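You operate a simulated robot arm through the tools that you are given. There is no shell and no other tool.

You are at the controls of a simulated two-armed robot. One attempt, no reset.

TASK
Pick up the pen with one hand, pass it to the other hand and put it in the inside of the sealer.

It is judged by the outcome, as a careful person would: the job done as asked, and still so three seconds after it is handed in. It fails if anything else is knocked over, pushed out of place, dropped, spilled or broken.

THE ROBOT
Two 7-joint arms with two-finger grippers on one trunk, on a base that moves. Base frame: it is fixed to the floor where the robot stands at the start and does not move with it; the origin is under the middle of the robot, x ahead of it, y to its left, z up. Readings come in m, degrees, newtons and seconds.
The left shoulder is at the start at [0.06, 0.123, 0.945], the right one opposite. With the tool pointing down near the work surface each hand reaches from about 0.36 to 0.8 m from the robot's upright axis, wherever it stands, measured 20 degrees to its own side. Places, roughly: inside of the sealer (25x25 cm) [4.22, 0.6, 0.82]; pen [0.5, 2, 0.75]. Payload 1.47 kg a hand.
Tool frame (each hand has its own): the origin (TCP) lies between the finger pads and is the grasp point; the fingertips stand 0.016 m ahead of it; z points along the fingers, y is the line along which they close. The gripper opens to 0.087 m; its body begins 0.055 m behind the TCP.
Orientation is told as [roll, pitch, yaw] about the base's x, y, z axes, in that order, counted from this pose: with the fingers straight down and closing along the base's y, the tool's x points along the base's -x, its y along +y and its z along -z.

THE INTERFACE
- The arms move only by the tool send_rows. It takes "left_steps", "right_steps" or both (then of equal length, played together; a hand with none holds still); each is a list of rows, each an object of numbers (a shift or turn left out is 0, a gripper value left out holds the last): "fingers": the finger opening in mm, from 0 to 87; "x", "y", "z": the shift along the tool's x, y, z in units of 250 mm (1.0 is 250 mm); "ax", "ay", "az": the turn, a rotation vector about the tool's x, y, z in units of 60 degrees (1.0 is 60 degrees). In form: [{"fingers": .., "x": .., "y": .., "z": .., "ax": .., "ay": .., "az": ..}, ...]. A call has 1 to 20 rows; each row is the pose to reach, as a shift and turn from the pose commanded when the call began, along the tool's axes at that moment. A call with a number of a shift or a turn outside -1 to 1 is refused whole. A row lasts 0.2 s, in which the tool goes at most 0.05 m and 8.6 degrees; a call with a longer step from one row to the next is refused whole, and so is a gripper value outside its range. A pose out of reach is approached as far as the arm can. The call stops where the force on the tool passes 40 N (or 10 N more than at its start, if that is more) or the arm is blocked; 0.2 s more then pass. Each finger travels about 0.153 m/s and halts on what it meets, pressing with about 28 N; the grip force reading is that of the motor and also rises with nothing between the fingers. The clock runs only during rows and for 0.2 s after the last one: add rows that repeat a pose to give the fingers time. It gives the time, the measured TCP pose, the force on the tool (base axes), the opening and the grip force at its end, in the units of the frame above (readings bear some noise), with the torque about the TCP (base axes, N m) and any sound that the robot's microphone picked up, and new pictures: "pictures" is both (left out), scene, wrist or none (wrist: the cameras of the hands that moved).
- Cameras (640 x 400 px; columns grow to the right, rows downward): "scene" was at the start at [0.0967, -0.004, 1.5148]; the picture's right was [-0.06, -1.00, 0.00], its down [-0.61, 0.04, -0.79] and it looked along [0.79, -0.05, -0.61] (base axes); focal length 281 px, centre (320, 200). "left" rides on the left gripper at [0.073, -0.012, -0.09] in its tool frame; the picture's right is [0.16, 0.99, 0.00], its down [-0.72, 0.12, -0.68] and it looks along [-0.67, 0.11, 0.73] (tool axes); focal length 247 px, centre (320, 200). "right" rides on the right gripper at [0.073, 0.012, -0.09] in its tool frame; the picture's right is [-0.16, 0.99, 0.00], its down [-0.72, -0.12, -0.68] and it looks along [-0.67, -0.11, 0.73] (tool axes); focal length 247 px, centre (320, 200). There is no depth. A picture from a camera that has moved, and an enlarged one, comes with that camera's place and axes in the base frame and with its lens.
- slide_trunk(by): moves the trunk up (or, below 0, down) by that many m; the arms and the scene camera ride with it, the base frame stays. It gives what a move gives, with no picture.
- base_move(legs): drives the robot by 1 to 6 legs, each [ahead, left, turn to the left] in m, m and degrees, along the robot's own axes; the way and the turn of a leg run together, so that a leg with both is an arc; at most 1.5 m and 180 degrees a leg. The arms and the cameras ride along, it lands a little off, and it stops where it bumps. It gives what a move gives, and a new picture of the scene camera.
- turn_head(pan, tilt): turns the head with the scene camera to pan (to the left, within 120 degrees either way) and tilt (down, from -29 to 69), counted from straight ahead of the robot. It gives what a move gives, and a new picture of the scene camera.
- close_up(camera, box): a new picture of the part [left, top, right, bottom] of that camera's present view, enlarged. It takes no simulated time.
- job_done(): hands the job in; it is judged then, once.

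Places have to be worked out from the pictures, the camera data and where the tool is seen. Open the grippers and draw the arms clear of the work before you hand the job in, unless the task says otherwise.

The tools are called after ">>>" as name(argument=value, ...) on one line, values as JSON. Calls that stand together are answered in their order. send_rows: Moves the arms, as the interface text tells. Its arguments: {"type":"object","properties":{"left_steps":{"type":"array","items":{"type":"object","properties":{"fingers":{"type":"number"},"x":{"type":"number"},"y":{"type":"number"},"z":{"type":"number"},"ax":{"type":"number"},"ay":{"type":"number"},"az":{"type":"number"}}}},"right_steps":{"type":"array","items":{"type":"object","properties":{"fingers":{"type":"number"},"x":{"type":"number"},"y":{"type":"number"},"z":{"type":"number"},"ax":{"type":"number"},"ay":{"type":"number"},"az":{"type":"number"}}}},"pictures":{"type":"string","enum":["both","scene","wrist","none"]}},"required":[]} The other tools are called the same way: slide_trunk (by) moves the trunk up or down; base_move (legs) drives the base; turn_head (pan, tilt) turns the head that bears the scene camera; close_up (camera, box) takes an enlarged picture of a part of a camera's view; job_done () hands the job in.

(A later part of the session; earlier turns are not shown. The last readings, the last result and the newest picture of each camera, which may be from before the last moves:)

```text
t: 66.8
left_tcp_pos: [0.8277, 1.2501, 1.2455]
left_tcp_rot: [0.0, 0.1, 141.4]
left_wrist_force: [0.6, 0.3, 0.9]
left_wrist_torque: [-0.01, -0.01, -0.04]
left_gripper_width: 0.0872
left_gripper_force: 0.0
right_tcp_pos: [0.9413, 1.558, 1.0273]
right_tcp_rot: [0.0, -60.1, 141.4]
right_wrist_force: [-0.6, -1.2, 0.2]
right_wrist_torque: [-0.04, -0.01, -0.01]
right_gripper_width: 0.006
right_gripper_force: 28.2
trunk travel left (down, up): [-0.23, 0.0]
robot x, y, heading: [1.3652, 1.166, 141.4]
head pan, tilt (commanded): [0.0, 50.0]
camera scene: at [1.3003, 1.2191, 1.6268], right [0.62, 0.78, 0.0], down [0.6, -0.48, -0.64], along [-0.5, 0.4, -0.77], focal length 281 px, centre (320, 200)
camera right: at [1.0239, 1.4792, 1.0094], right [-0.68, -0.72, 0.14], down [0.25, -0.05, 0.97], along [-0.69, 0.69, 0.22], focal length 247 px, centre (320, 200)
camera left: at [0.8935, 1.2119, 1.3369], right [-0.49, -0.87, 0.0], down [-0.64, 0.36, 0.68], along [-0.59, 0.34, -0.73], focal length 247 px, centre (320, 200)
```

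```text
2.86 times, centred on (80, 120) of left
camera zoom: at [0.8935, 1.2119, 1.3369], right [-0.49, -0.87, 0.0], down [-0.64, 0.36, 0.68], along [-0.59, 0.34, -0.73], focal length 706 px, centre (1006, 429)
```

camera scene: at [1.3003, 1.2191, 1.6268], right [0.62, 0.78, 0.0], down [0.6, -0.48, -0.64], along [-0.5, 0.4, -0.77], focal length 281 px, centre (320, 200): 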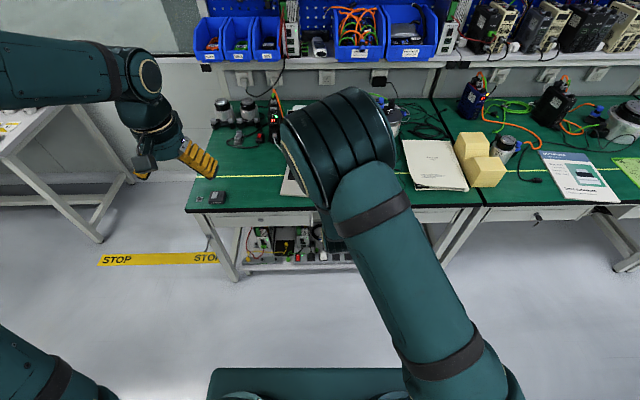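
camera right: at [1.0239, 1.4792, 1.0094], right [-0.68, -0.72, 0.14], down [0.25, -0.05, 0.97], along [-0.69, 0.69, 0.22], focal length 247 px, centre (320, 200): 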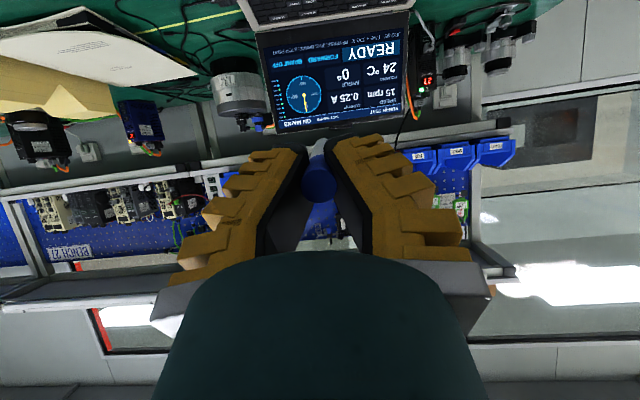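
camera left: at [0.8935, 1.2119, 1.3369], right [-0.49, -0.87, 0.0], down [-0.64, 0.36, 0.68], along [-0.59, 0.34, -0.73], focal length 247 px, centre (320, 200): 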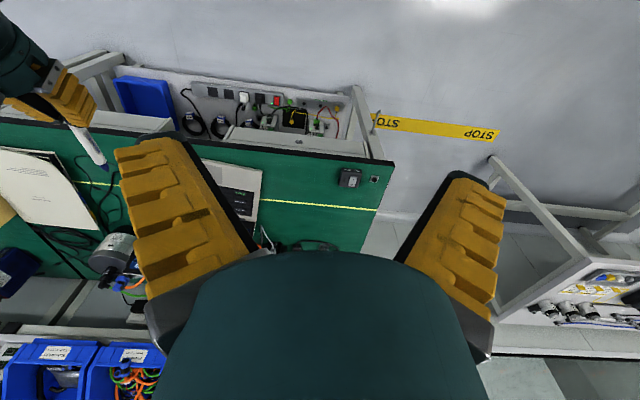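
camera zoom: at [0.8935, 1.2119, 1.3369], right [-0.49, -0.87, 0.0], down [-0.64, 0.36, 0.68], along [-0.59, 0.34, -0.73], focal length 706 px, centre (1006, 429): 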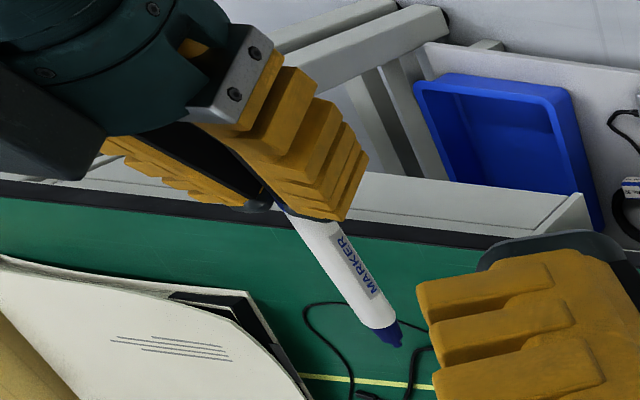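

The marker sticks out ~0.11 m from the right TCP, dipping about 8°. I level it with a little more pitch, and bring the left hand forward and inward at a safe height.

>>> send_rows(right_steps=[{"ay": -0.07}, {"ay": -0.135}, {"ay": -0.135}, {"ay": -0.135}, {"ay": -0.135}, {"ay": -0.135}, {"ay": -0.135}, {"ay": -0.135}], left_steps=[{"fingers": 60, "x": -0.1, "y": -0.12}, {"x": -0.2, "y": -0.25}, {"x": -0.3, "y": -0.37}, {"x": -0.4, "y": -0.5}, {"x": -0.5, "y": -0.62}, {"x": -0.6, "y": -0.75}, {"x": -0.7, "y": -0.87}, {"x": -0.726, "y": -0.95}], pictures="both")

```text
t: 68.6
left_tcp_pos: [0.8334, 1.5486, 1.2445]
left_tcp_rot: [0.0, 0.0, 141.4]
left_wrist_force: [0.2, 0.3, 0.1]
left_wrist_torque: [0.03, -0.03, 0.02]
left_gripper_width: 0.0645
left_gripper_force: 3.3
right_tcp_pos: [0.9446, 1.5605, 1.027]
right_tcp_rot: [0.0, -68.2, 141.3]
right_wrist_force: [0.5, -0.8, -0.1]
right_wrist_torque: [-0.05, -0.03, 0.0]
right_gripper_width: 0.0062
right_gripper_force: 28.1
trunk travel left (down, up): [-0.23, 0.0]
robot x, y, heading: [1.3726, 1.1611, 141.6]
head pan, tilt (commanded): [0.0, 50.0]
camera scene: at [1.3008, 1.22, 1.6268], right [0.62, 0.78, 0.0], down [0.6, -0.48, -0.64], along [-0.5, 0.4, -0.77], focal length 281 px, centre (320, 200)
camera right: at [1.0225, 1.484, 0.9938], right [-0.66, -0.73, 0.15], down [0.35, -0.14, 0.93], along [-0.66, 0.67, 0.35], focal length 247 px, centre (320, 200)
camera left: at [0.8988, 1.5113, 1.3353], right [-0.49, -0.87, 0.0], down [-0.64, 0.36, 0.68], along [-0.59, 0.34, -0.73], focal length 247 px, centre (320, 200)
```

scene: 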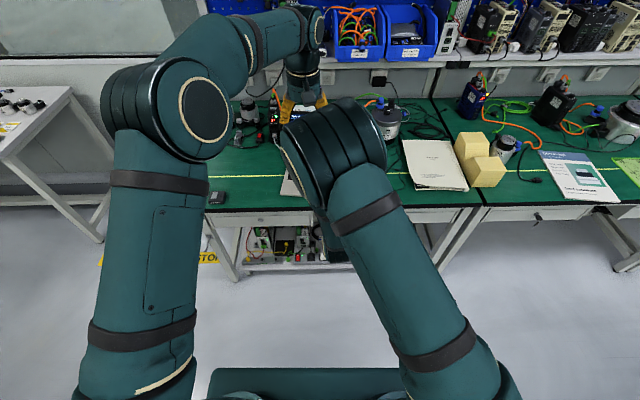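
right: 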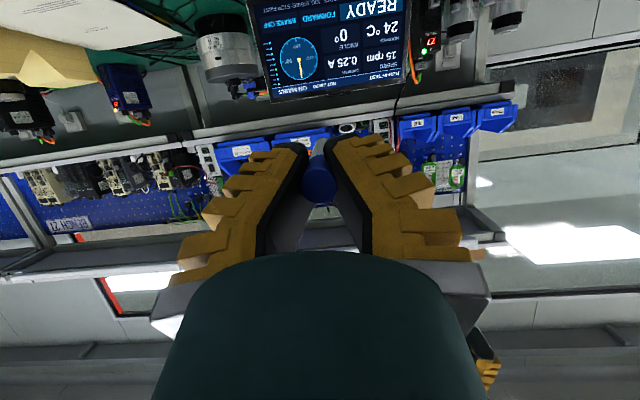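
left: 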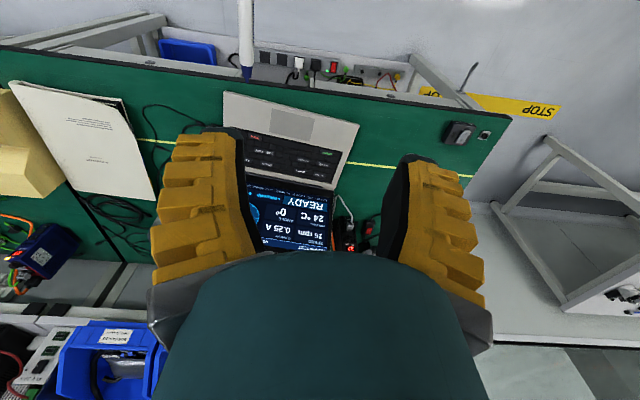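

The left camera now sees the marker's tip straight below ahead, aligned with the forward direction. I move the left hand over it (0.079 m to the right) and down to z≈1.13.

>>> send_rows(left_steps=[{"y": -0.1, "z": 0.08}, {"y": -0.2, "z": 0.16}, {"y": -0.3, "z": 0.26}, {"y": -0.318, "z": 0.36}, {"y": -0.318, "z": 0.458}, {"y": -0.318, "z": 0.458}], pictures="both")

>>> close_up(camera="left", box=[240, 0, 400, 140])

```text
t: 70.0
left_tcp_pos: [0.8802, 1.6123, 1.1309]
left_tcp_rot: [-0.1, -0.1, 141.4]
left_wrist_force: [-0.4, 0.1, -0.3]
left_wrist_torque: [0.0, 0.03, 0.0]
left_gripper_width: 0.0647
left_gripper_force: 3.7
right_tcp_pos: [0.9439, 1.56, 1.0282]
right_tcp_rot: [-0.1, -68.1, 141.5]
right_wrist_force: [-0.2, -0.1, 0.2]
right_wrist_torque: [-0.06, -0.01, -0.03]
right_gripper_width: 0.0059
right_gripper_force: 27.7
trunk travel left (down, up): [-0.23, 0.0]
robot x, y, heading: [1.3692, 1.1648, 141.5]
head pan, tilt (commanded): [0.0, 50.0]
camera scene: at [1.3007, 1.2192, 1.6268], right [0.62, 0.78, 0.0], down [0.6, -0.48, -0.64], along [-0.5, 0.4, -0.77], focal length 281 px, centre (320, 200)
camera left: at [0.9457, 1.5753, 1.2226], right [-0.49, -0.87, 0.0], down [-0.64, 0.36, 0.68], along [-0.59, 0.34, -0.73], focal length 247 px, centre (320, 200)
```

scene: 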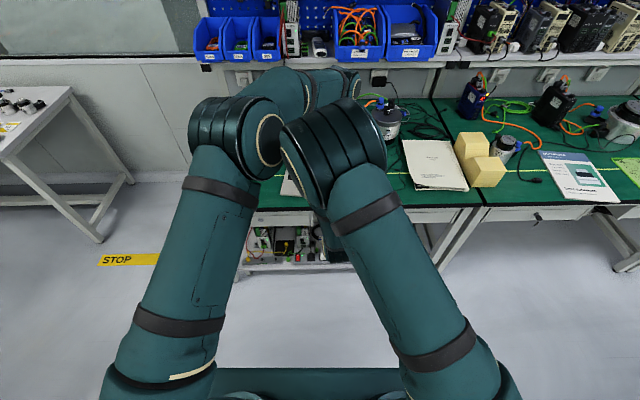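
left: 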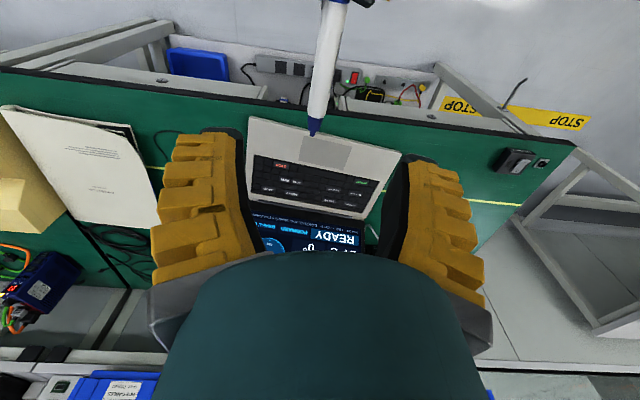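

```text
2.86 times, centred on (320, 70) of left
camera zoom: at [0.9457, 1.5753, 1.2226], right [-0.49, -0.87, 0.0], down [-0.64, 0.36, 0.68], along [-0.59, 0.34, -0.73], focal length 706 px, centre (320, 571)
```

zoom: 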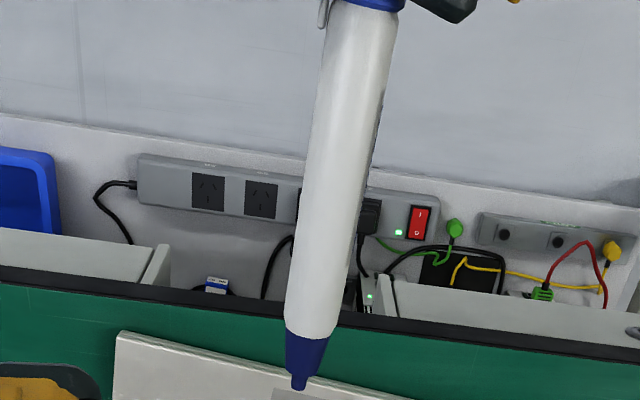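

The marker is level and aligned; at 7.6 cm ahead of the right TCP its axis is near [0.885, 1.611, 1.032]. I lower the left hand over it there, slowly.

>>> send_rows(left_steps=[{"fingers": 45, "x": 0.02, "y": -0.009, "z": 0.1}, {"x": 0.02, "y": -0.009, "z": 0.2}, {"x": 0.02, "y": -0.009, "z": 0.28}, {"x": 0.02, "y": -0.009, "z": 0.34}, {"x": 0.02, "y": -0.009, "z": 0.395}, {"x": 0.02, "y": -0.009, "z": 0.395}], pictures="both")

>>> close_up(camera="left", box=[220, 60, 420, 260])

```text
t: 71.4
left_tcp_pos: [0.8862, 1.6092, 1.0355]
left_tcp_rot: [0.1, 0.0, 141.4]
left_wrist_force: [0.4, -0.3, 0.2]
left_wrist_torque: [-0.02, 0.02, 0.01]
left_gripper_width: 0.0505
left_gripper_force: 4.0
right_tcp_pos: [0.9437, 1.561, 1.0289]
right_tcp_rot: [0.0, -68.0, 141.4]
right_wrist_force: [0.5, -1.0, -1.0]
right_wrist_torque: [-0.02, -0.01, -0.01]
right_gripper_width: 0.006
right_gripper_force: 28.4
trunk travel left (down, up): [-0.23, 0.0]
robot x, y, heading: [1.3653, 1.164, 141.3]
head pan, tilt (commanded): [0.0, 50.0]
camera scene: at [1.3005, 1.2195, 1.6268], right [0.62, 0.78, 0.0], down [0.6, -0.48, -0.64], along [-0.5, 0.4, -0.77], focal length 281 px, centre (320, 200)
camera left: at [0.9517, 1.5717, 1.1257], right [-0.49, -0.87, 0.0], down [-0.64, 0.36, 0.68], along [-0.59, 0.34, -0.73], focal length 247 px, centre (320, 200)
```

scene: 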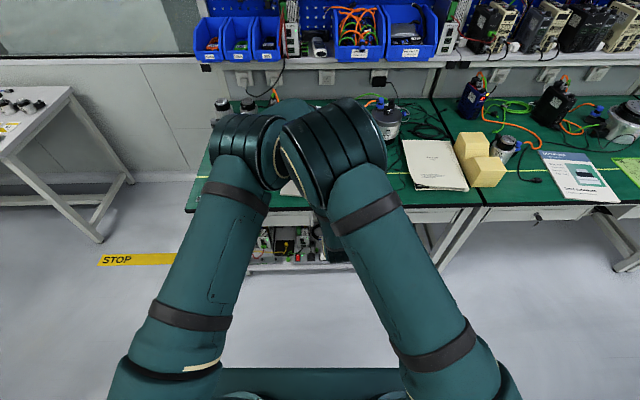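
left: 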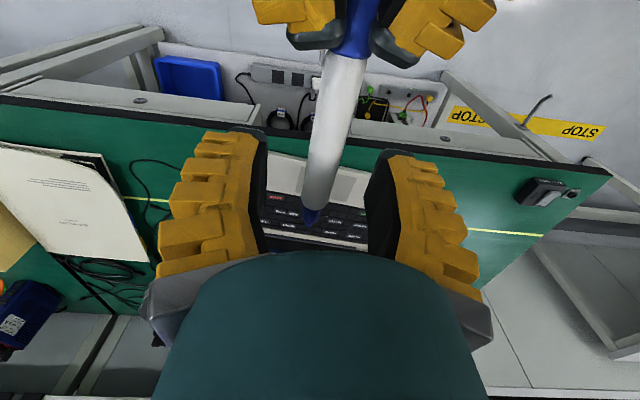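

```text
2.00 times, centred on (320, 160) of left
camera zoom: at [0.9517, 1.5717, 1.1257], right [-0.49, -0.87, 0.0], down [-0.64, 0.36, 0.68], along [-0.59, 0.34, -0.73], focal length 494 px, centre (320, 280)
```

zoom: 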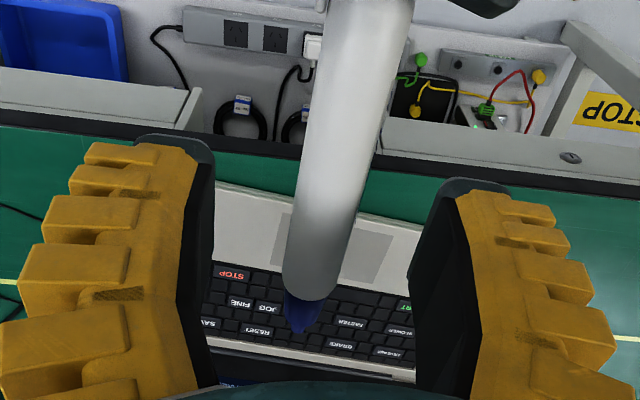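

The marker lies centred between the left fingers. I lower 4 mm and close the left hand on it.

>>> send_rows(left_steps=[{"z": 0.016}, {"z": 0.016, "fingers": 25}, {"z": 0.016, "fingers": 10}, {"z": 0.016, "fingers": 0}, {"z": 0.016, "fingers": 0}], pictures="wrist")

>>> close_up(camera="left", box=[220, 0, 420, 250])

```text
t: 72.6
left_tcp_pos: [0.8882, 1.609, 1.0314]
left_tcp_rot: [0.0, -0.1, 141.2]
left_wrist_force: [0.9, -5.8, 6.2]
left_wrist_torque: [-0.25, -0.22, -0.17]
left_gripper_width: 0.0073
left_gripper_force: 27.6
right_tcp_pos: [0.9441, 1.5617, 1.0278]
right_tcp_rot: [-0.2, -67.9, 141.3]
right_wrist_force: [-1.3, 5.8, -6.0]
right_wrist_torque: [-0.09, -0.23, -0.07]
right_gripper_width: 0.0061
right_gripper_force: 28.5
trunk travel left (down, up): [-0.23, 0.0]
robot x, y, heading: [1.3669, 1.1613, 141.4]
head pan, tilt (commanded): [0.0, 50.0]
camera left: at [0.9523, 1.572, 1.1216], right [-0.49, -0.87, 0.0], down [-0.64, 0.36, 0.68], along [-0.59, 0.34, -0.73], focal length 247 px, centre (320, 200)
```

left: 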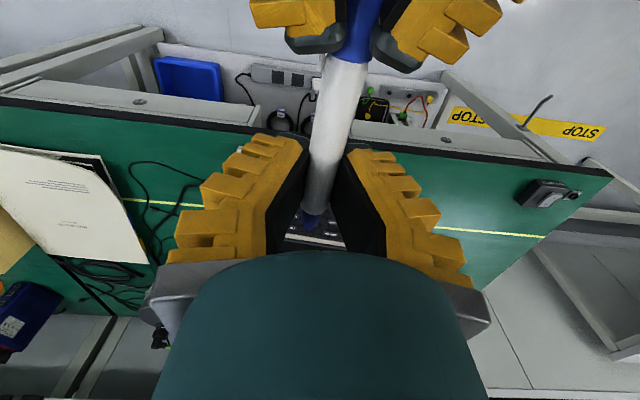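

```text
1.60 times, centred on (320, 125) of left
camera zoom: at [0.9523, 1.572, 1.1216], right [-0.49, -0.87, 0.0], down [-0.64, 0.36, 0.68], along [-0.59, 0.34, -0.73], focal length 395 px, centre (320, 320)
```

zoom: 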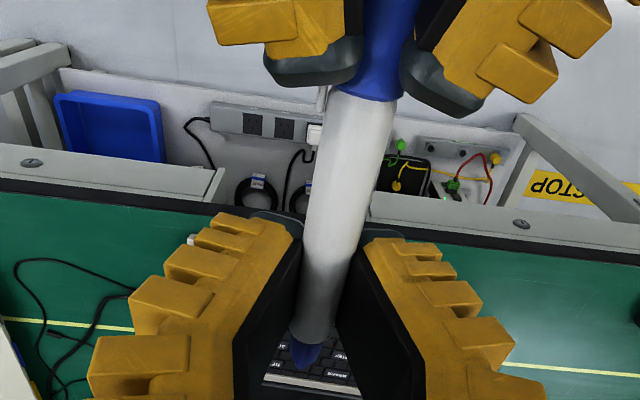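

Opposed reaction forces (~8 N) confirm the left hand holds the marker too. I open the right hand and draw it straight back off the marker.

>>> send_rows(right_steps=[{"fingers": 15}, {"fingers": 38}, {"fingers": 38}, {"x": 0.03, "z": -0.075}, {"x": 0.06, "z": -0.15}, {"x": 0.1, "z": -0.24}, {"x": 0.13, "z": -0.32}, {"x": 0.13, "z": -0.32}], pictures="both")

>>> close_up(camera="left", box=[0, 0, 640, 400])

```text
t: 74.4
left_tcp_pos: [0.8865, 1.6093, 1.0296]
left_tcp_rot: [0.0, -0.1, 141.3]
left_wrist_force: [-0.1, 0.6, 0.4]
left_wrist_torque: [0.02, -0.01, -0.01]
left_gripper_width: 0.0061
left_gripper_force: 27.6
right_tcp_pos: [1.0129, 1.5071, 1.0279]
right_tcp_rot: [0.0, -68.1, 141.3]
right_wrist_force: [0.0, 1.1, -0.7]
right_wrist_torque: [0.01, -0.01, -0.01]
right_gripper_width: 0.0436
right_gripper_force: 4.1
trunk travel left (down, up): [-0.23, 0.0]
robot x, y, heading: [1.367, 1.1653, 141.1]
head pan, tilt (commanded): [0.0, 50.0]
camera scene: at [1.3002, 1.2198, 1.6267], right [0.62, 0.78, 0.0], down [0.6, -0.48, -0.64], along [-0.5, 0.4, -0.77], focal length 281 px, centre (320, 200)
camera right: at [1.0908, 1.4297, 0.993], right [-0.66, -0.73, 0.15], down [0.35, -0.14, 0.93], along [-0.66, 0.67, 0.35], focal length 247 px, centre (320, 200)
```

scene: 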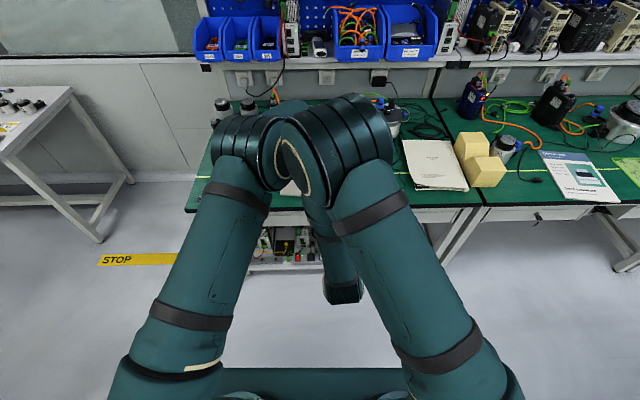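
right: 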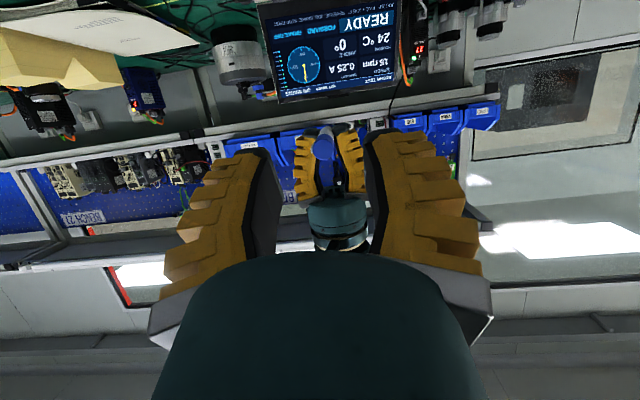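

```text
1.00 times, centred on (320, 200) of left (not enlarged: the box is as wide or as high as the picture)
camera zoom: at [0.9522, 1.5722, 1.1211], right [-0.49, -0.87, 0.0], down [-0.64, 0.36, 0.68], along [-0.59, 0.34, -0.73], focal length 247 px, centre (320, 200)
```

zoom: 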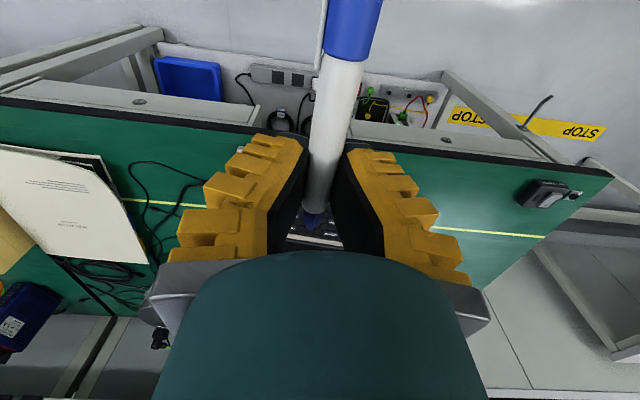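

Hand-over done: the left hand alone holds the marker. I move the right hand away to the right, then return it to its tool-down pose.

>>> send_rows(right_steps=[{"y": -0.19}, {"y": -0.38}, {"y": -0.57}, {"y": -0.76}, {"y": -0.76, "ay": 0.13}, {"y": -0.76, "ay": 0.26}, {"y": -0.76, "ay": 0.39}, {"y": -0.76, "ay": 0.52}, {"y": -0.76, "ay": 0.65}, {"y": -0.76, "ay": 0.78}, {"y": -0.76, "ay": 0.91}, {"y": -0.76, "ay": 1.0}], pictures="both")

```text
t: 77.0
left_tcp_pos: [0.8872, 1.6091, 1.0287]
left_tcp_rot: [0.0, 0.0, 141.2]
left_wrist_force: [0.1, 0.6, -0.6]
left_wrist_torque: [0.04, -0.02, -0.01]
left_gripper_width: 0.0058
left_gripper_force: 27.8
right_tcp_pos: [1.1303, 1.6561, 1.0275]
right_tcp_rot: [0.0, -8.0, 141.3]
right_wrist_force: [1.1, 0.7, 0.2]
right_wrist_torque: [-0.05, 0.01, 0.0]
right_gripper_width: 0.0438
right_gripper_force: 4.5
trunk travel left (down, up): [-0.23, 0.0]
robot x, y, heading: [1.366, 1.1625, 141.2]
head pan, tilt (commanded): [0.0, 50.0]
camera scene: at [1.3002, 1.2198, 1.6267], right [0.62, 0.78, 0.0], down [0.6, -0.48, -0.64], along [-0.5, 0.4, -0.77], focal length 281 px, centre (320, 200)
camera right: at [1.1893, 1.5952, 1.1067], right [-0.74, -0.67, 0.02], down [-0.41, 0.48, 0.77], along [-0.53, 0.56, -0.63], focal length 247 px, centre (320, 200)
```

scene: 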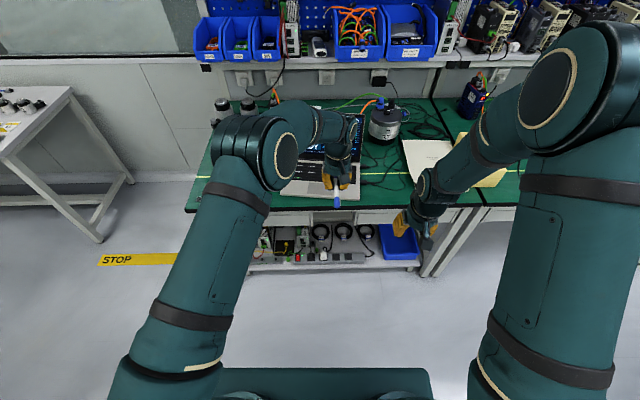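
right: 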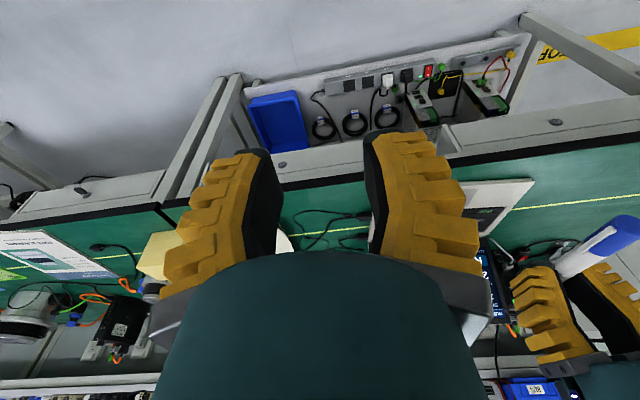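

The left hand carries the marker alone. I level the right hand and tuck the left hand in and up for travel.

>>> send_rows(left_steps=[{"x": 0.1, "y": 0.1, "z": -0.06}, {"x": 0.2, "y": 0.2, "z": -0.12}, {"x": 0.3, "y": 0.32, "z": -0.18}, {"x": 0.4, "y": 0.43, "z": -0.24}, {"x": 0.5, "y": 0.54, "z": -0.3}, {"x": 0.58, "y": 0.64, "z": -0.36}], right_steps=[{"ay": 0.06}, {"ay": 0.133}, {"ay": 0.133, "z": -0.1}, {"ay": 0.133, "z": -0.2}, {"ay": 0.133, "z": -0.3}, {"ay": 0.133, "z": -0.36}], pictures="both")

```text
t: 78.4
left_tcp_pos: [0.9031, 1.392, 1.1163]
left_tcp_rot: [0.0, 0.0, 141.3]
left_wrist_force: [-0.7, 0.4, -0.2]
left_wrist_torque: [0.04, 0.0, 0.0]
left_gripper_width: 0.0061
left_gripper_force: 27.7
right_tcp_pos: [1.139, 1.6476, 1.1186]
right_tcp_rot: [0.0, -0.2, 141.3]
right_wrist_force: [0.5, -0.7, 0.1]
right_wrist_torque: [-0.01, 0.02, 0.01]
right_gripper_width: 0.0439
right_gripper_force: 4.3
trunk travel left (down, up): [-0.23, 0.0]
robot x, y, heading: [1.3721, 1.1644, 141.7]
head pan, tilt (commanded): [0.0, 50.0]
camera scene: at [1.3007, 1.2181, 1.6268], right [0.62, 0.78, 0.0], down [0.6, -0.48, -0.64], along [-0.5, 0.4, -0.77], focal length 281 px, centre (320, 200)
camera right: at [1.1898, 1.5932, 1.2088], right [-0.74, -0.67, 0.0], down [-0.49, 0.54, 0.68], along [-0.46, 0.51, -0.73], focal length 247 px, centre (320, 200)
camera left: at [0.9681, 1.3553, 1.2069], right [-0.49, -0.87, 0.0], down [-0.64, 0.36, 0.68], along [-0.59, 0.34, -0.73], focal length 247 px, centre (320, 200)
```

scene: 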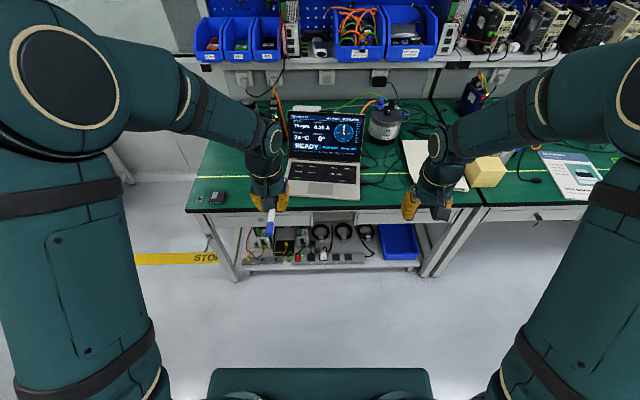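
right: 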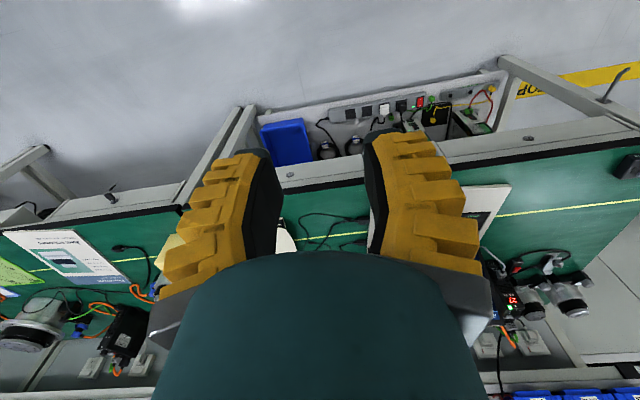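
left: 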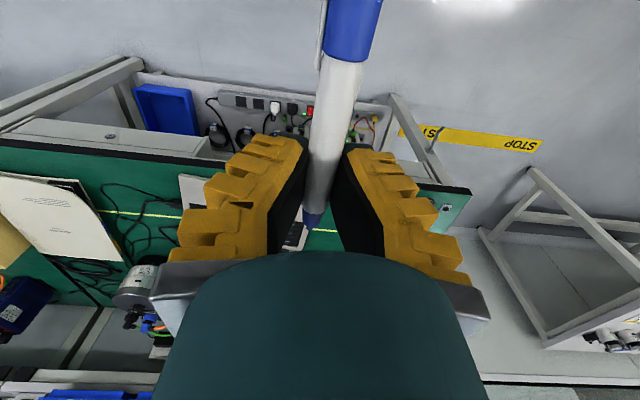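

Both arms are tucked and the marker is secure. I sidestep right away from the cart pole and turn right toward the sealer side.

>>> base_move(legs=[[-0.05, -0.35, 0], [0, 0, -100]])

>>> turn_head(pan=-60, tilt=25)

```text
t: 86.1
left_tcp_pos: [1.9154, 1.8267, 1.115]
left_tcp_rot: [0.0, 0.0, 43.0]
left_wrist_force: [-0.2, 0.2, -0.6]
left_wrist_torque: [0.0, 0.02, 0.01]
left_gripper_width: 0.006
left_gripper_force: 28.4
right_tcp_pos: [2.1327, 1.5549, 1.1185]
right_tcp_rot: [0.0, -0.2, 43.0]
right_wrist_force: [-0.1, 0.3, 0.7]
right_wrist_torque: [0.01, -0.01, 0.01]
right_gripper_width: 0.044
right_gripper_force: 3.8
trunk travel left (down, up): [-0.23, 0.0]
robot x, y, heading: [1.619, 1.3988, 43.2]
head pan, tilt (commanded): [0.0, 50.0]
camera scene: at [1.6838, 1.4605, 1.6268], right [0.68, -0.73, 0.0], down [-0.56, -0.52, -0.64], along [0.47, 0.44, -0.77], focal length 281 px, centre (320, 200)
```

scene: 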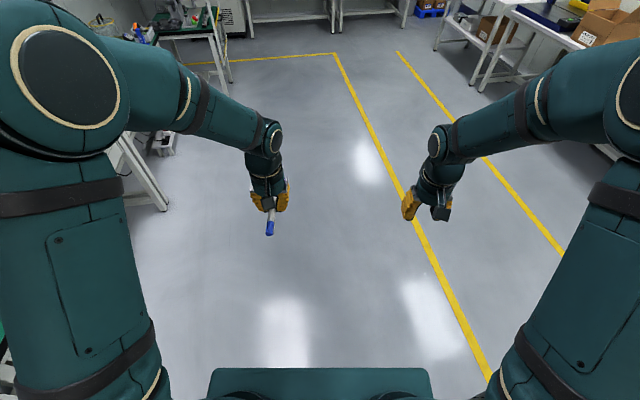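

```text
t: 87.4
left_tcp_pos: [1.9166, 1.8274, 1.1149]
left_tcp_rot: [0.1, -0.2, 43.0]
left_wrist_force: [0.3, 0.2, 0.6]
left_wrist_torque: [0.0, 0.03, 0.01]
left_gripper_width: 0.0058
left_gripper_force: 28.1
right_tcp_pos: [2.1322, 1.5559, 1.1186]
right_tcp_rot: [-0.1, 0.0, 42.9]
right_wrist_force: [-0.6, -0.3, 0.3]
right_wrist_torque: [0.03, 0.02, 0.02]
right_gripper_width: 0.0437
right_gripper_force: 3.9
trunk travel left (down, up): [-0.23, 0.0]
robot x, y, heading: [1.6202, 1.4038, 43.0]
head pan, tilt (commanded): [-60.0, 25.0]
camera scene: at [1.7155, 1.3812, 1.6642], right [-0.29, -0.96, 0.0], down [-0.4, 0.12, -0.91], along [0.87, -0.26, -0.42], focal length 281 px, centre (320, 200)
```

scene: 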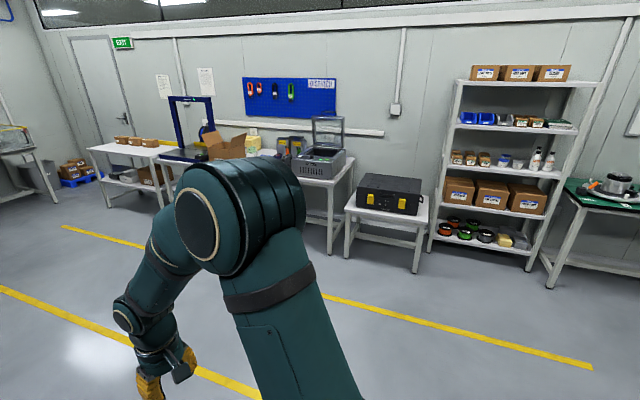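

The sealer and dispatch bench are in view with clear floor in between. I enlarge the sealer to work out its layout.

>>> close_up(camera="scene", box=[250, 90, 370, 190])

>>> close_up(camera="scene", box=[280, 110, 440, 270])

```text
4.00 times, centred on (310, 140) of scene
camera zoom: at [1.7155, 1.3812, 1.6642], right [-0.29, -0.96, 0.0], down [-0.4, 0.12, -0.91], along [0.87, -0.26, -0.42], focal length 1125 px, centre (360, 440)
```

zoom: 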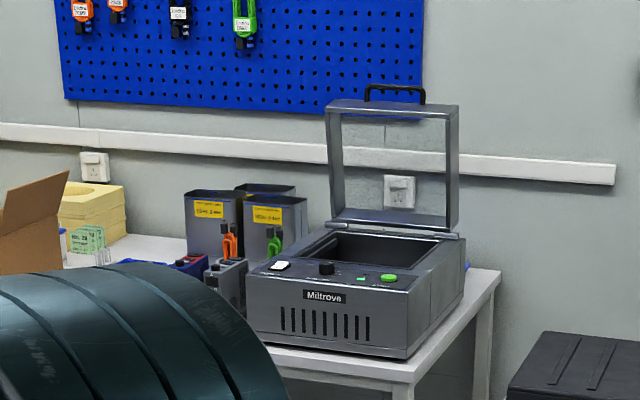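

```text
2.50 times, centred on (360, 190) of scene
camera zoom: at [1.7155, 1.3812, 1.6642], right [-0.29, -0.96, 0.0], down [-0.4, 0.12, -0.91], along [0.87, -0.26, -0.42], focal length 703 px, centre (220, 225)
```

zoom: 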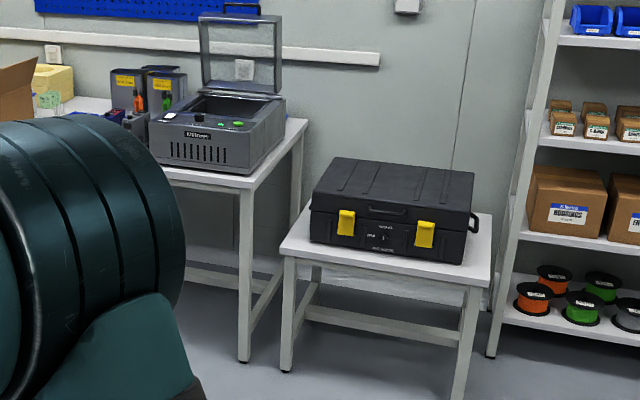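

The sealer's open chamber is behind its control panel, lid hinged at the back; the bench front edge is near d≈2.65 m along [0.78,−0.62]. I turn to face it and drive most of the way.

>>> base_move(legs=[[0, 0, -81.5], [1.2, 0.85, 0]])

>>> turn_head(pan=5, tilt=30)

```text
t: 98.7
left_tcp_pos: [3.5248, 1.0045, 1.1153]
left_tcp_rot: [-0.1, 0.0, -41.2]
left_wrist_force: [-0.3, -0.7, -0.8]
left_wrist_torque: [0.0, 0.0, 0.03]
left_gripper_width: 0.0059
left_gripper_force: 28.3
right_tcp_pos: [3.278, 0.7609, 1.1183]
right_tcp_rot: [-0.1, -0.1, -41.2]
right_wrist_force: [-0.4, -0.6, -1.0]
right_wrist_torque: [0.02, -0.03, 0.01]
right_gripper_width: 0.0438
right_gripper_force: 4.1
trunk travel left (down, up): [-0.23, 0.0]
robot x, y, heading: [3.0703, 1.2548, -41.1]
head pan, tilt (commanded): [-60.0, 25.0]
camera scene: at [3.06, 1.1599, 1.6643], right [-0.98, 0.19, 0.0], down [0.08, 0.41, -0.91], along [-0.17, -0.89, -0.42], focal length 281 px, centre (320, 200)
```

scene: 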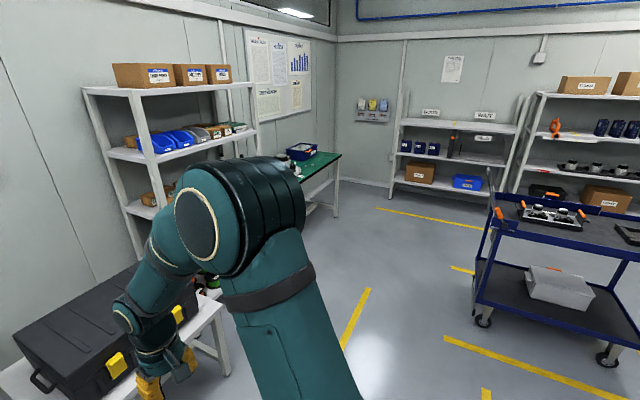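

```text
t: 100.1
left_tcp_pos: [3.5248, 1.0067, 1.1162]
left_tcp_rot: [0.0, -0.1, -41.0]
left_wrist_force: [0.3, -0.3, 0.2]
left_wrist_torque: [0.02, 0.0, 0.0]
left_gripper_width: 0.0059
left_gripper_force: 28.7
right_tcp_pos: [3.2777, 0.7622, 1.1188]
right_tcp_rot: [0.1, -0.1, -41.1]
right_wrist_force: [-0.2, -0.1, -0.6]
right_wrist_torque: [-0.02, 0.01, -0.03]
right_gripper_width: 0.044
right_gripper_force: 4.6
trunk travel left (down, up): [-0.23, 0.0]
robot x, y, heading: [3.0732, 1.254, -41.0]
head pan, tilt (commanded): [5.0, 30.0]
camera scene: at [3.1506, 1.197, 1.6563], right [-0.59, -0.81, 0.0], down [-0.4, 0.29, -0.87], along [0.7, -0.51, -0.5], focal length 281 px, centre (320, 200)
```

scene: 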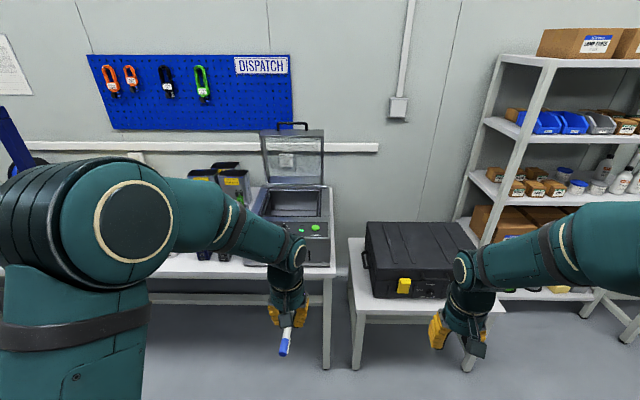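

The sealer is ahead, slightly left, with a black case on a low table to the right. I correct the heading and drive closer.

>>> base_move(legs=[[0, 0, 2.5], [0.45, 0.1, 0]])

>>> turn_head(pan=10, tilt=40)

```text
t: 103.2
left_tcp_pos: [3.9424, 0.8235, 1.1147]
left_tcp_rot: [-0.1, -0.1, -38.9]
left_wrist_force: [0.6, 0.3, 0.2]
left_wrist_torque: [0.01, -0.03, -0.04]
left_gripper_width: 0.006
left_gripper_force: 28.4
right_tcp_pos: [3.7046, 0.5703, 1.1187]
right_tcp_rot: [0.0, -0.1, -38.9]
right_wrist_force: [0.0, 0.3, -0.8]
right_wrist_torque: [0.04, -0.01, 0.0]
right_gripper_width: 0.0438
right_gripper_force: 4.8
trunk travel left (down, up): [-0.23, 0.0]
robot x, y, heading: [3.4785, 1.0559, -38.9]
head pan, tilt (commanded): [5.0, 30.0]
camera scene: at [3.5617, 1.0002, 1.6562], right [-0.56, -0.83, 0.0], down [-0.41, 0.28, -0.87], along [0.72, -0.48, -0.5], focal length 281 px, centre (320, 200)
```

scene: 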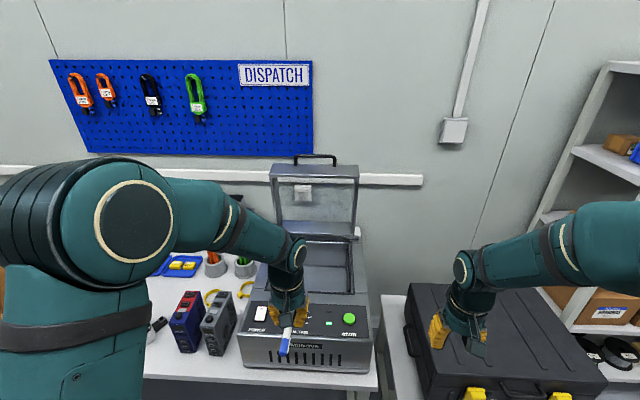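

```text
t: 104.0
left_tcp_pos: [3.9426, 0.8239, 1.1148]
left_tcp_rot: [0.0, 0.0, -38.9]
left_wrist_force: [-1.1, -0.5, -0.6]
left_wrist_torque: [0.02, -0.03, -0.02]
left_gripper_width: 0.0061
left_gripper_force: 27.6
right_tcp_pos: [3.7033, 0.57, 1.1188]
right_tcp_rot: [0.0, -0.2, -39.0]
right_wrist_force: [-0.5, -0.7, 0.4]
right_wrist_torque: [-0.03, 0.01, -0.03]
right_gripper_width: 0.0441
right_gripper_force: 4.4
trunk travel left (down, up): [-0.23, 0.0]
robot x, y, heading: [3.4793, 1.0561, -39.1]
head pan, tilt (commanded): [10.0, 40.0]
camera scene: at [3.5603, 1.0099, 1.641], right [-0.48, -0.87, 0.0], down [-0.56, 0.31, -0.77], along [0.67, -0.37, -0.64], focal length 281 px, centre (320, 200)
```

scene: 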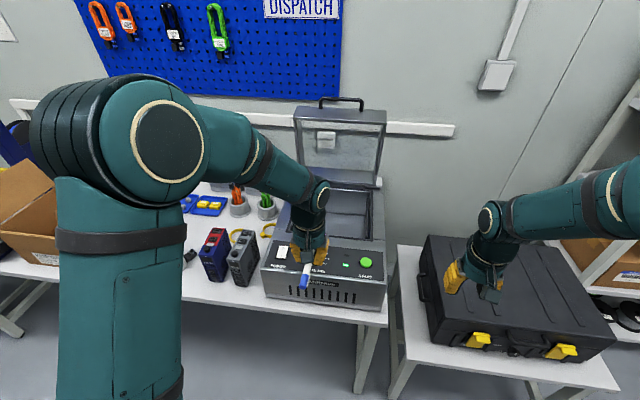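

I'm now about 0.6 m from the bench edge; the left arm partly hides the chamber. I enlarge the sealer view.

>>> close_up(camera="scene", box=[240, 80, 420, 330])

>>> close_up(camera="left", box=[0, 0, 640, 400])

>>> close_up(camera="right", box=[0, 0, 640, 400])

```text
1.60 times, centred on (330, 205) of scene
camera zoom: at [3.5603, 1.0099, 1.641], right [-0.48, -0.87, 0.0], down [-0.56, 0.31, -0.77], along [0.67, -0.37, -0.64], focal length 450 px, centre (304, 192)
```

zoom: 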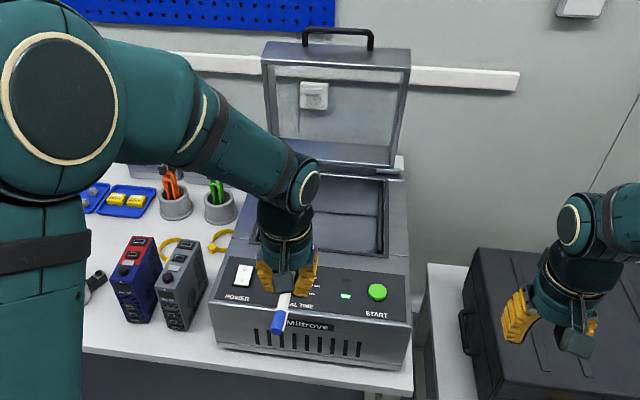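

```text
1.00 times, centred on (320, 200) of left (not enlarged: the box is as wide or as high as the picture)
camera zoom: at [3.8798, 0.8593, 1.2067], right [0.5, 0.87, 0.0], down [0.64, -0.36, 0.68], along [0.59, -0.34, -0.73], focal length 247 px, centre (320, 200)
```

zoom: 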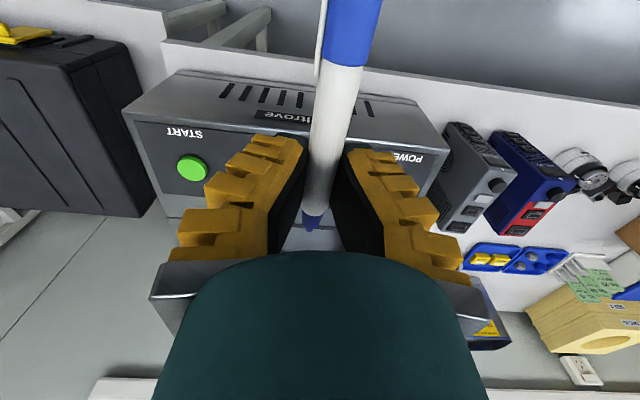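

```text
1.00 times, centred on (320, 200) of right (not enlarged: the box is as wide or as high as the picture)
camera zoom: at [3.6543, 0.6261, 1.2082], right [0.74, 0.67, 0.0], down [0.49, -0.54, 0.68], along [0.46, -0.51, -0.73], focal length 247 px, centre (320, 200)
```

zoom: 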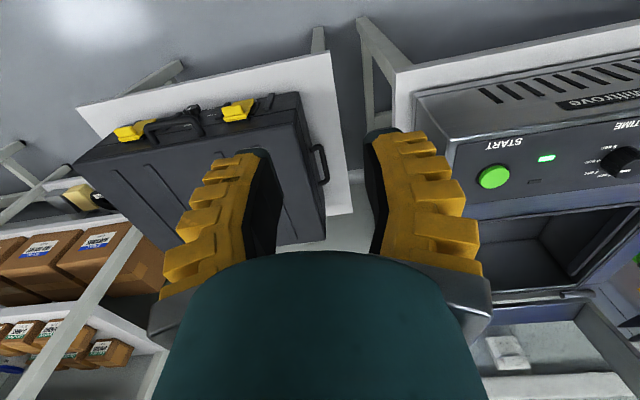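

Triangulation puts the START button at z≈0.943 and the chamber between d≈2.79–3.05 m and u≈2.94–3.19 m (centre ≈[4.19, 0.585]), matching the given place. I drive 0.25 m closer with hands high.

>>> base_move(legs=[[0.25, 0.0, 0]])

>>> close_up(camera="right", box=[0, 0, 640, 400])

>>> close_up(camera="left", box=[0, 0, 640, 400])

```text
t: 105.8
left_tcp_pos: [4.1411, 0.6681, 1.1155]
left_tcp_rot: [0.0, 0.2, -38.5]
left_wrist_force: [0.5, 0.1, -0.6]
left_wrist_torque: [-0.01, 0.04, -0.01]
left_gripper_width: 0.0058
left_gripper_force: 28.1
right_tcp_pos: [3.9049, 0.4128, 1.1181]
right_tcp_rot: [0.0, -0.2, -38.6]
right_wrist_force: [0.1, -0.6, 1.0]
right_wrist_torque: [-0.03, 0.02, 0.0]
right_gripper_width: 0.0438
right_gripper_force: 4.0
trunk travel left (down, up): [-0.23, 0.0]
robot x, y, heading: [3.6753, 0.8989, -38.8]
head pan, tilt (commanded): [10.0, 40.0]
camera scene: at [3.7584, 0.8517, 1.6409], right [-0.48, -0.88, 0.0], down [-0.56, 0.31, -0.77], along [0.67, -0.37, -0.64], focal length 281 px, centre (320, 200)
```

scene: 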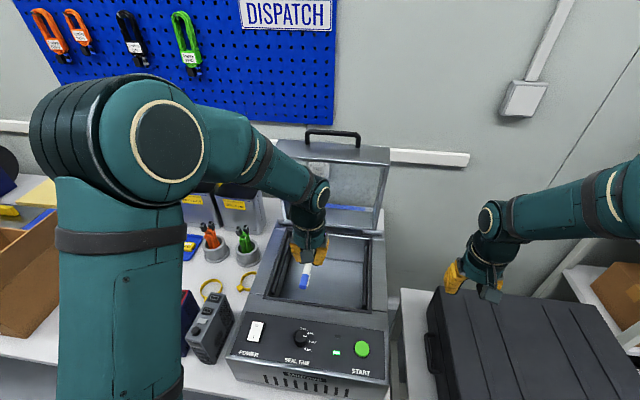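

```text
1.00 times, centred on (320, 200) of right (not enlarged: the box is as wide or as high as the picture)
camera zoom: at [3.8546, 0.4687, 1.2079], right [0.74, 0.67, 0.0], down [0.49, -0.54, 0.68], along [0.46, -0.5, -0.73], focal length 247 px, centre (320, 200)
```

zoom: 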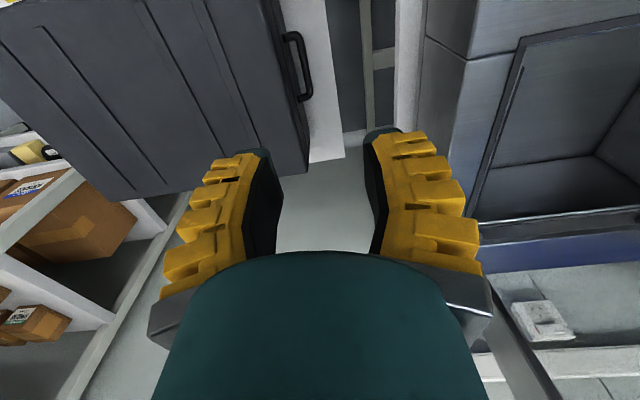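

```text
1.00 times, centred on (320, 200) of left (not enlarged: the box is as wide or as high as the picture)
camera zoom: at [4.0786, 0.7034, 1.2064], right [0.49, 0.87, 0.0], down [0.64, -0.36, 0.68], along [0.59, -0.33, -0.73], focal length 247 px, centre (320, 200)
```

zoom: 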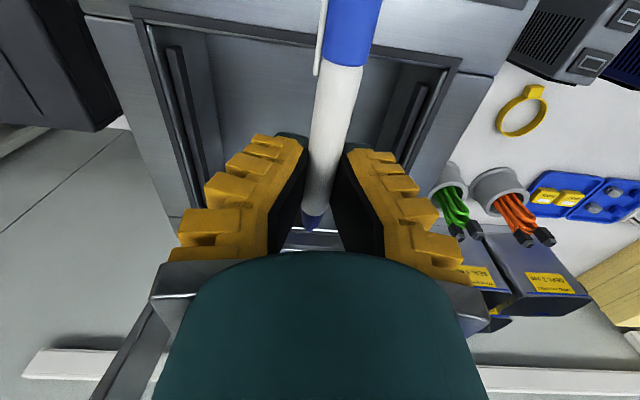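

The left hand now hovers over the near part of the chamber. I enlarge the scene view to judge the chamber's floor and inner fittings.

>>> close_up(camera="scene", box=[220, 120, 420, 400])

>>> close_up(camera="left", box=[120, 0, 500, 230])

>>> close_up(camera="scene", box=[260, 220, 400, 320])

```text
1.43 times, centred on (320, 260) of scene
camera zoom: at [3.7584, 0.8517, 1.6409], right [-0.48, -0.88, 0.0], down [-0.56, 0.31, -0.77], along [0.67, -0.37, -0.64], focal length 402 px, centre (320, 114)
```

zoom: 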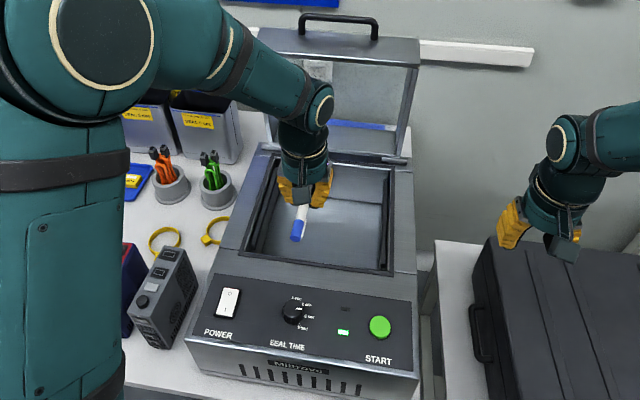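

```text
1.68 times, centred on (310, 115) of left
camera zoom: at [4.0786, 0.7034, 1.2064], right [0.49, 0.87, 0.0], down [0.64, -0.36, 0.68], along [0.59, -0.33, -0.73], focal length 416 px, centre (337, 343)
```

zoom: 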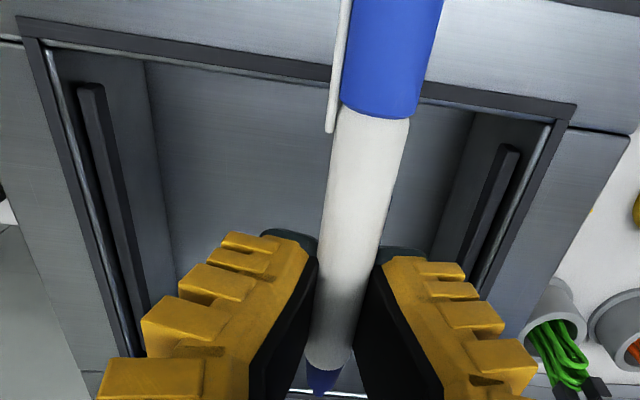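

```text
4.00 times, centred on (330, 270) of scene
camera zoom: at [3.7584, 0.8517, 1.6409], right [-0.48, -0.88, 0.0], down [-0.56, 0.31, -0.77], along [0.67, -0.37, -0.64], focal length 1125 px, centre (280, -80)
```

zoom: 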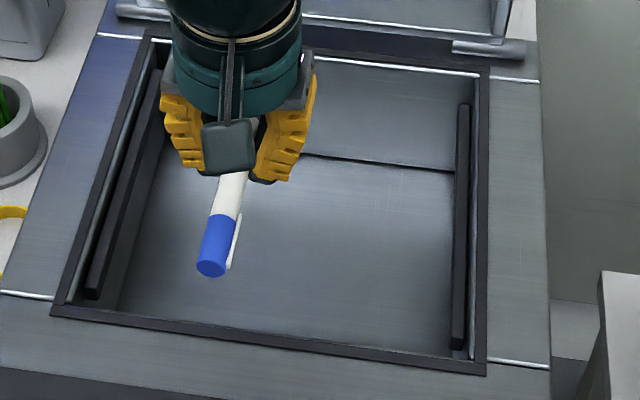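

Chamber floor works out at z≈0.82, rim ≈0.945, inner span ≈0.25 m both ways. I move the left hand 0.13 m forward to centre the marker over the chamber and come down to z≈1.0.

>>> send_rows(left_steps=[{"x": -0.17, "y": -0.014}, {"x": -0.34, "y": -0.028}, {"x": -0.518, "y": -0.042}, {"x": -0.518, "y": -0.042, "z": 0.16}, {"x": -0.518, "y": -0.042, "z": 0.32}, {"x": -0.518, "y": -0.042, "z": 0.46}, {"x": -0.518, "y": -0.042, "z": 0.46}], pictures="both")

>>> close_up(camera="scene", box=[240, 150, 420, 330])

```text
t: 107.4
left_tcp_pos: [4.235, 0.5795, 0.9989]
left_tcp_rot: [0.0, 0.1, -38.4]
left_wrist_force: [-0.1, 0.1, -0.5]
left_wrist_torque: [0.0, -0.03, 0.0]
left_gripper_width: 0.0059
left_gripper_force: 27.8
right_tcp_pos: [3.9037, 0.4138, 1.1187]
right_tcp_rot: [0.1, -0.2, -38.6]
right_wrist_force: [-0.9, 0.0, 0.4]
right_wrist_torque: [-0.02, -0.03, 0.0]
right_gripper_width: 0.044
right_gripper_force: 4.3
trunk travel left (down, up): [-0.23, 0.0]
robot x, y, heading: [3.6738, 0.8968, -38.5]
head pan, tilt (commanded): [10.0, 40.0]
camera scene: at [3.7573, 0.8527, 1.641], right [-0.48, -0.88, 0.0], down [-0.56, 0.31, -0.77], along [0.67, -0.37, -0.64], focal length 281 px, centre (320, 200)
camera left: at [4.1711, 0.616, 1.0901], right [0.49, 0.87, 0.0], down [0.64, -0.36, 0.68], along [0.59, -0.33, -0.73], focal length 247 px, centre (320, 200)
```

scene: 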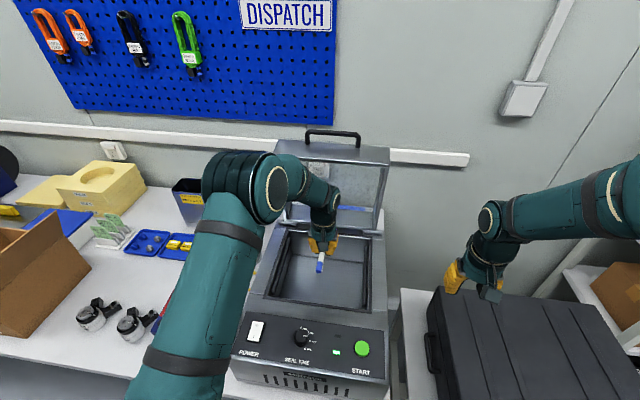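
left: 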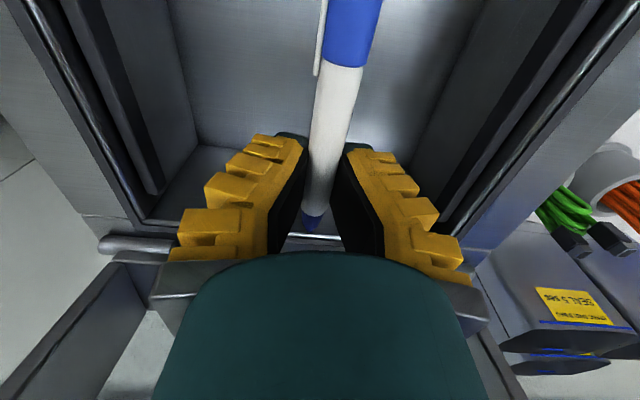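

```text
2.22 times, centred on (330, 240) of scene
camera zoom: at [3.7573, 0.8527, 1.641], right [-0.48, -0.88, 0.0], down [-0.56, 0.31, -0.77], along [0.67, -0.37, -0.64], focal length 625 px, centre (298, 111)
```

zoom: 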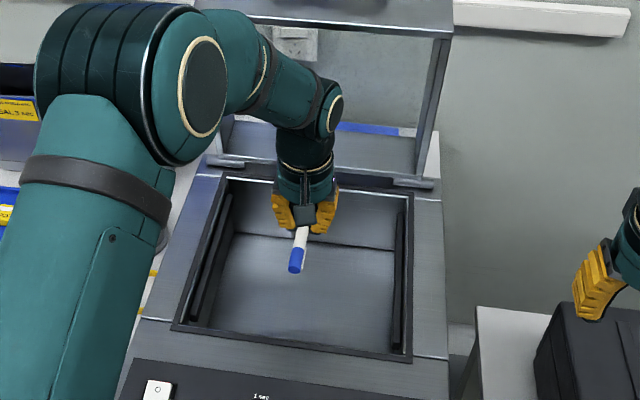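

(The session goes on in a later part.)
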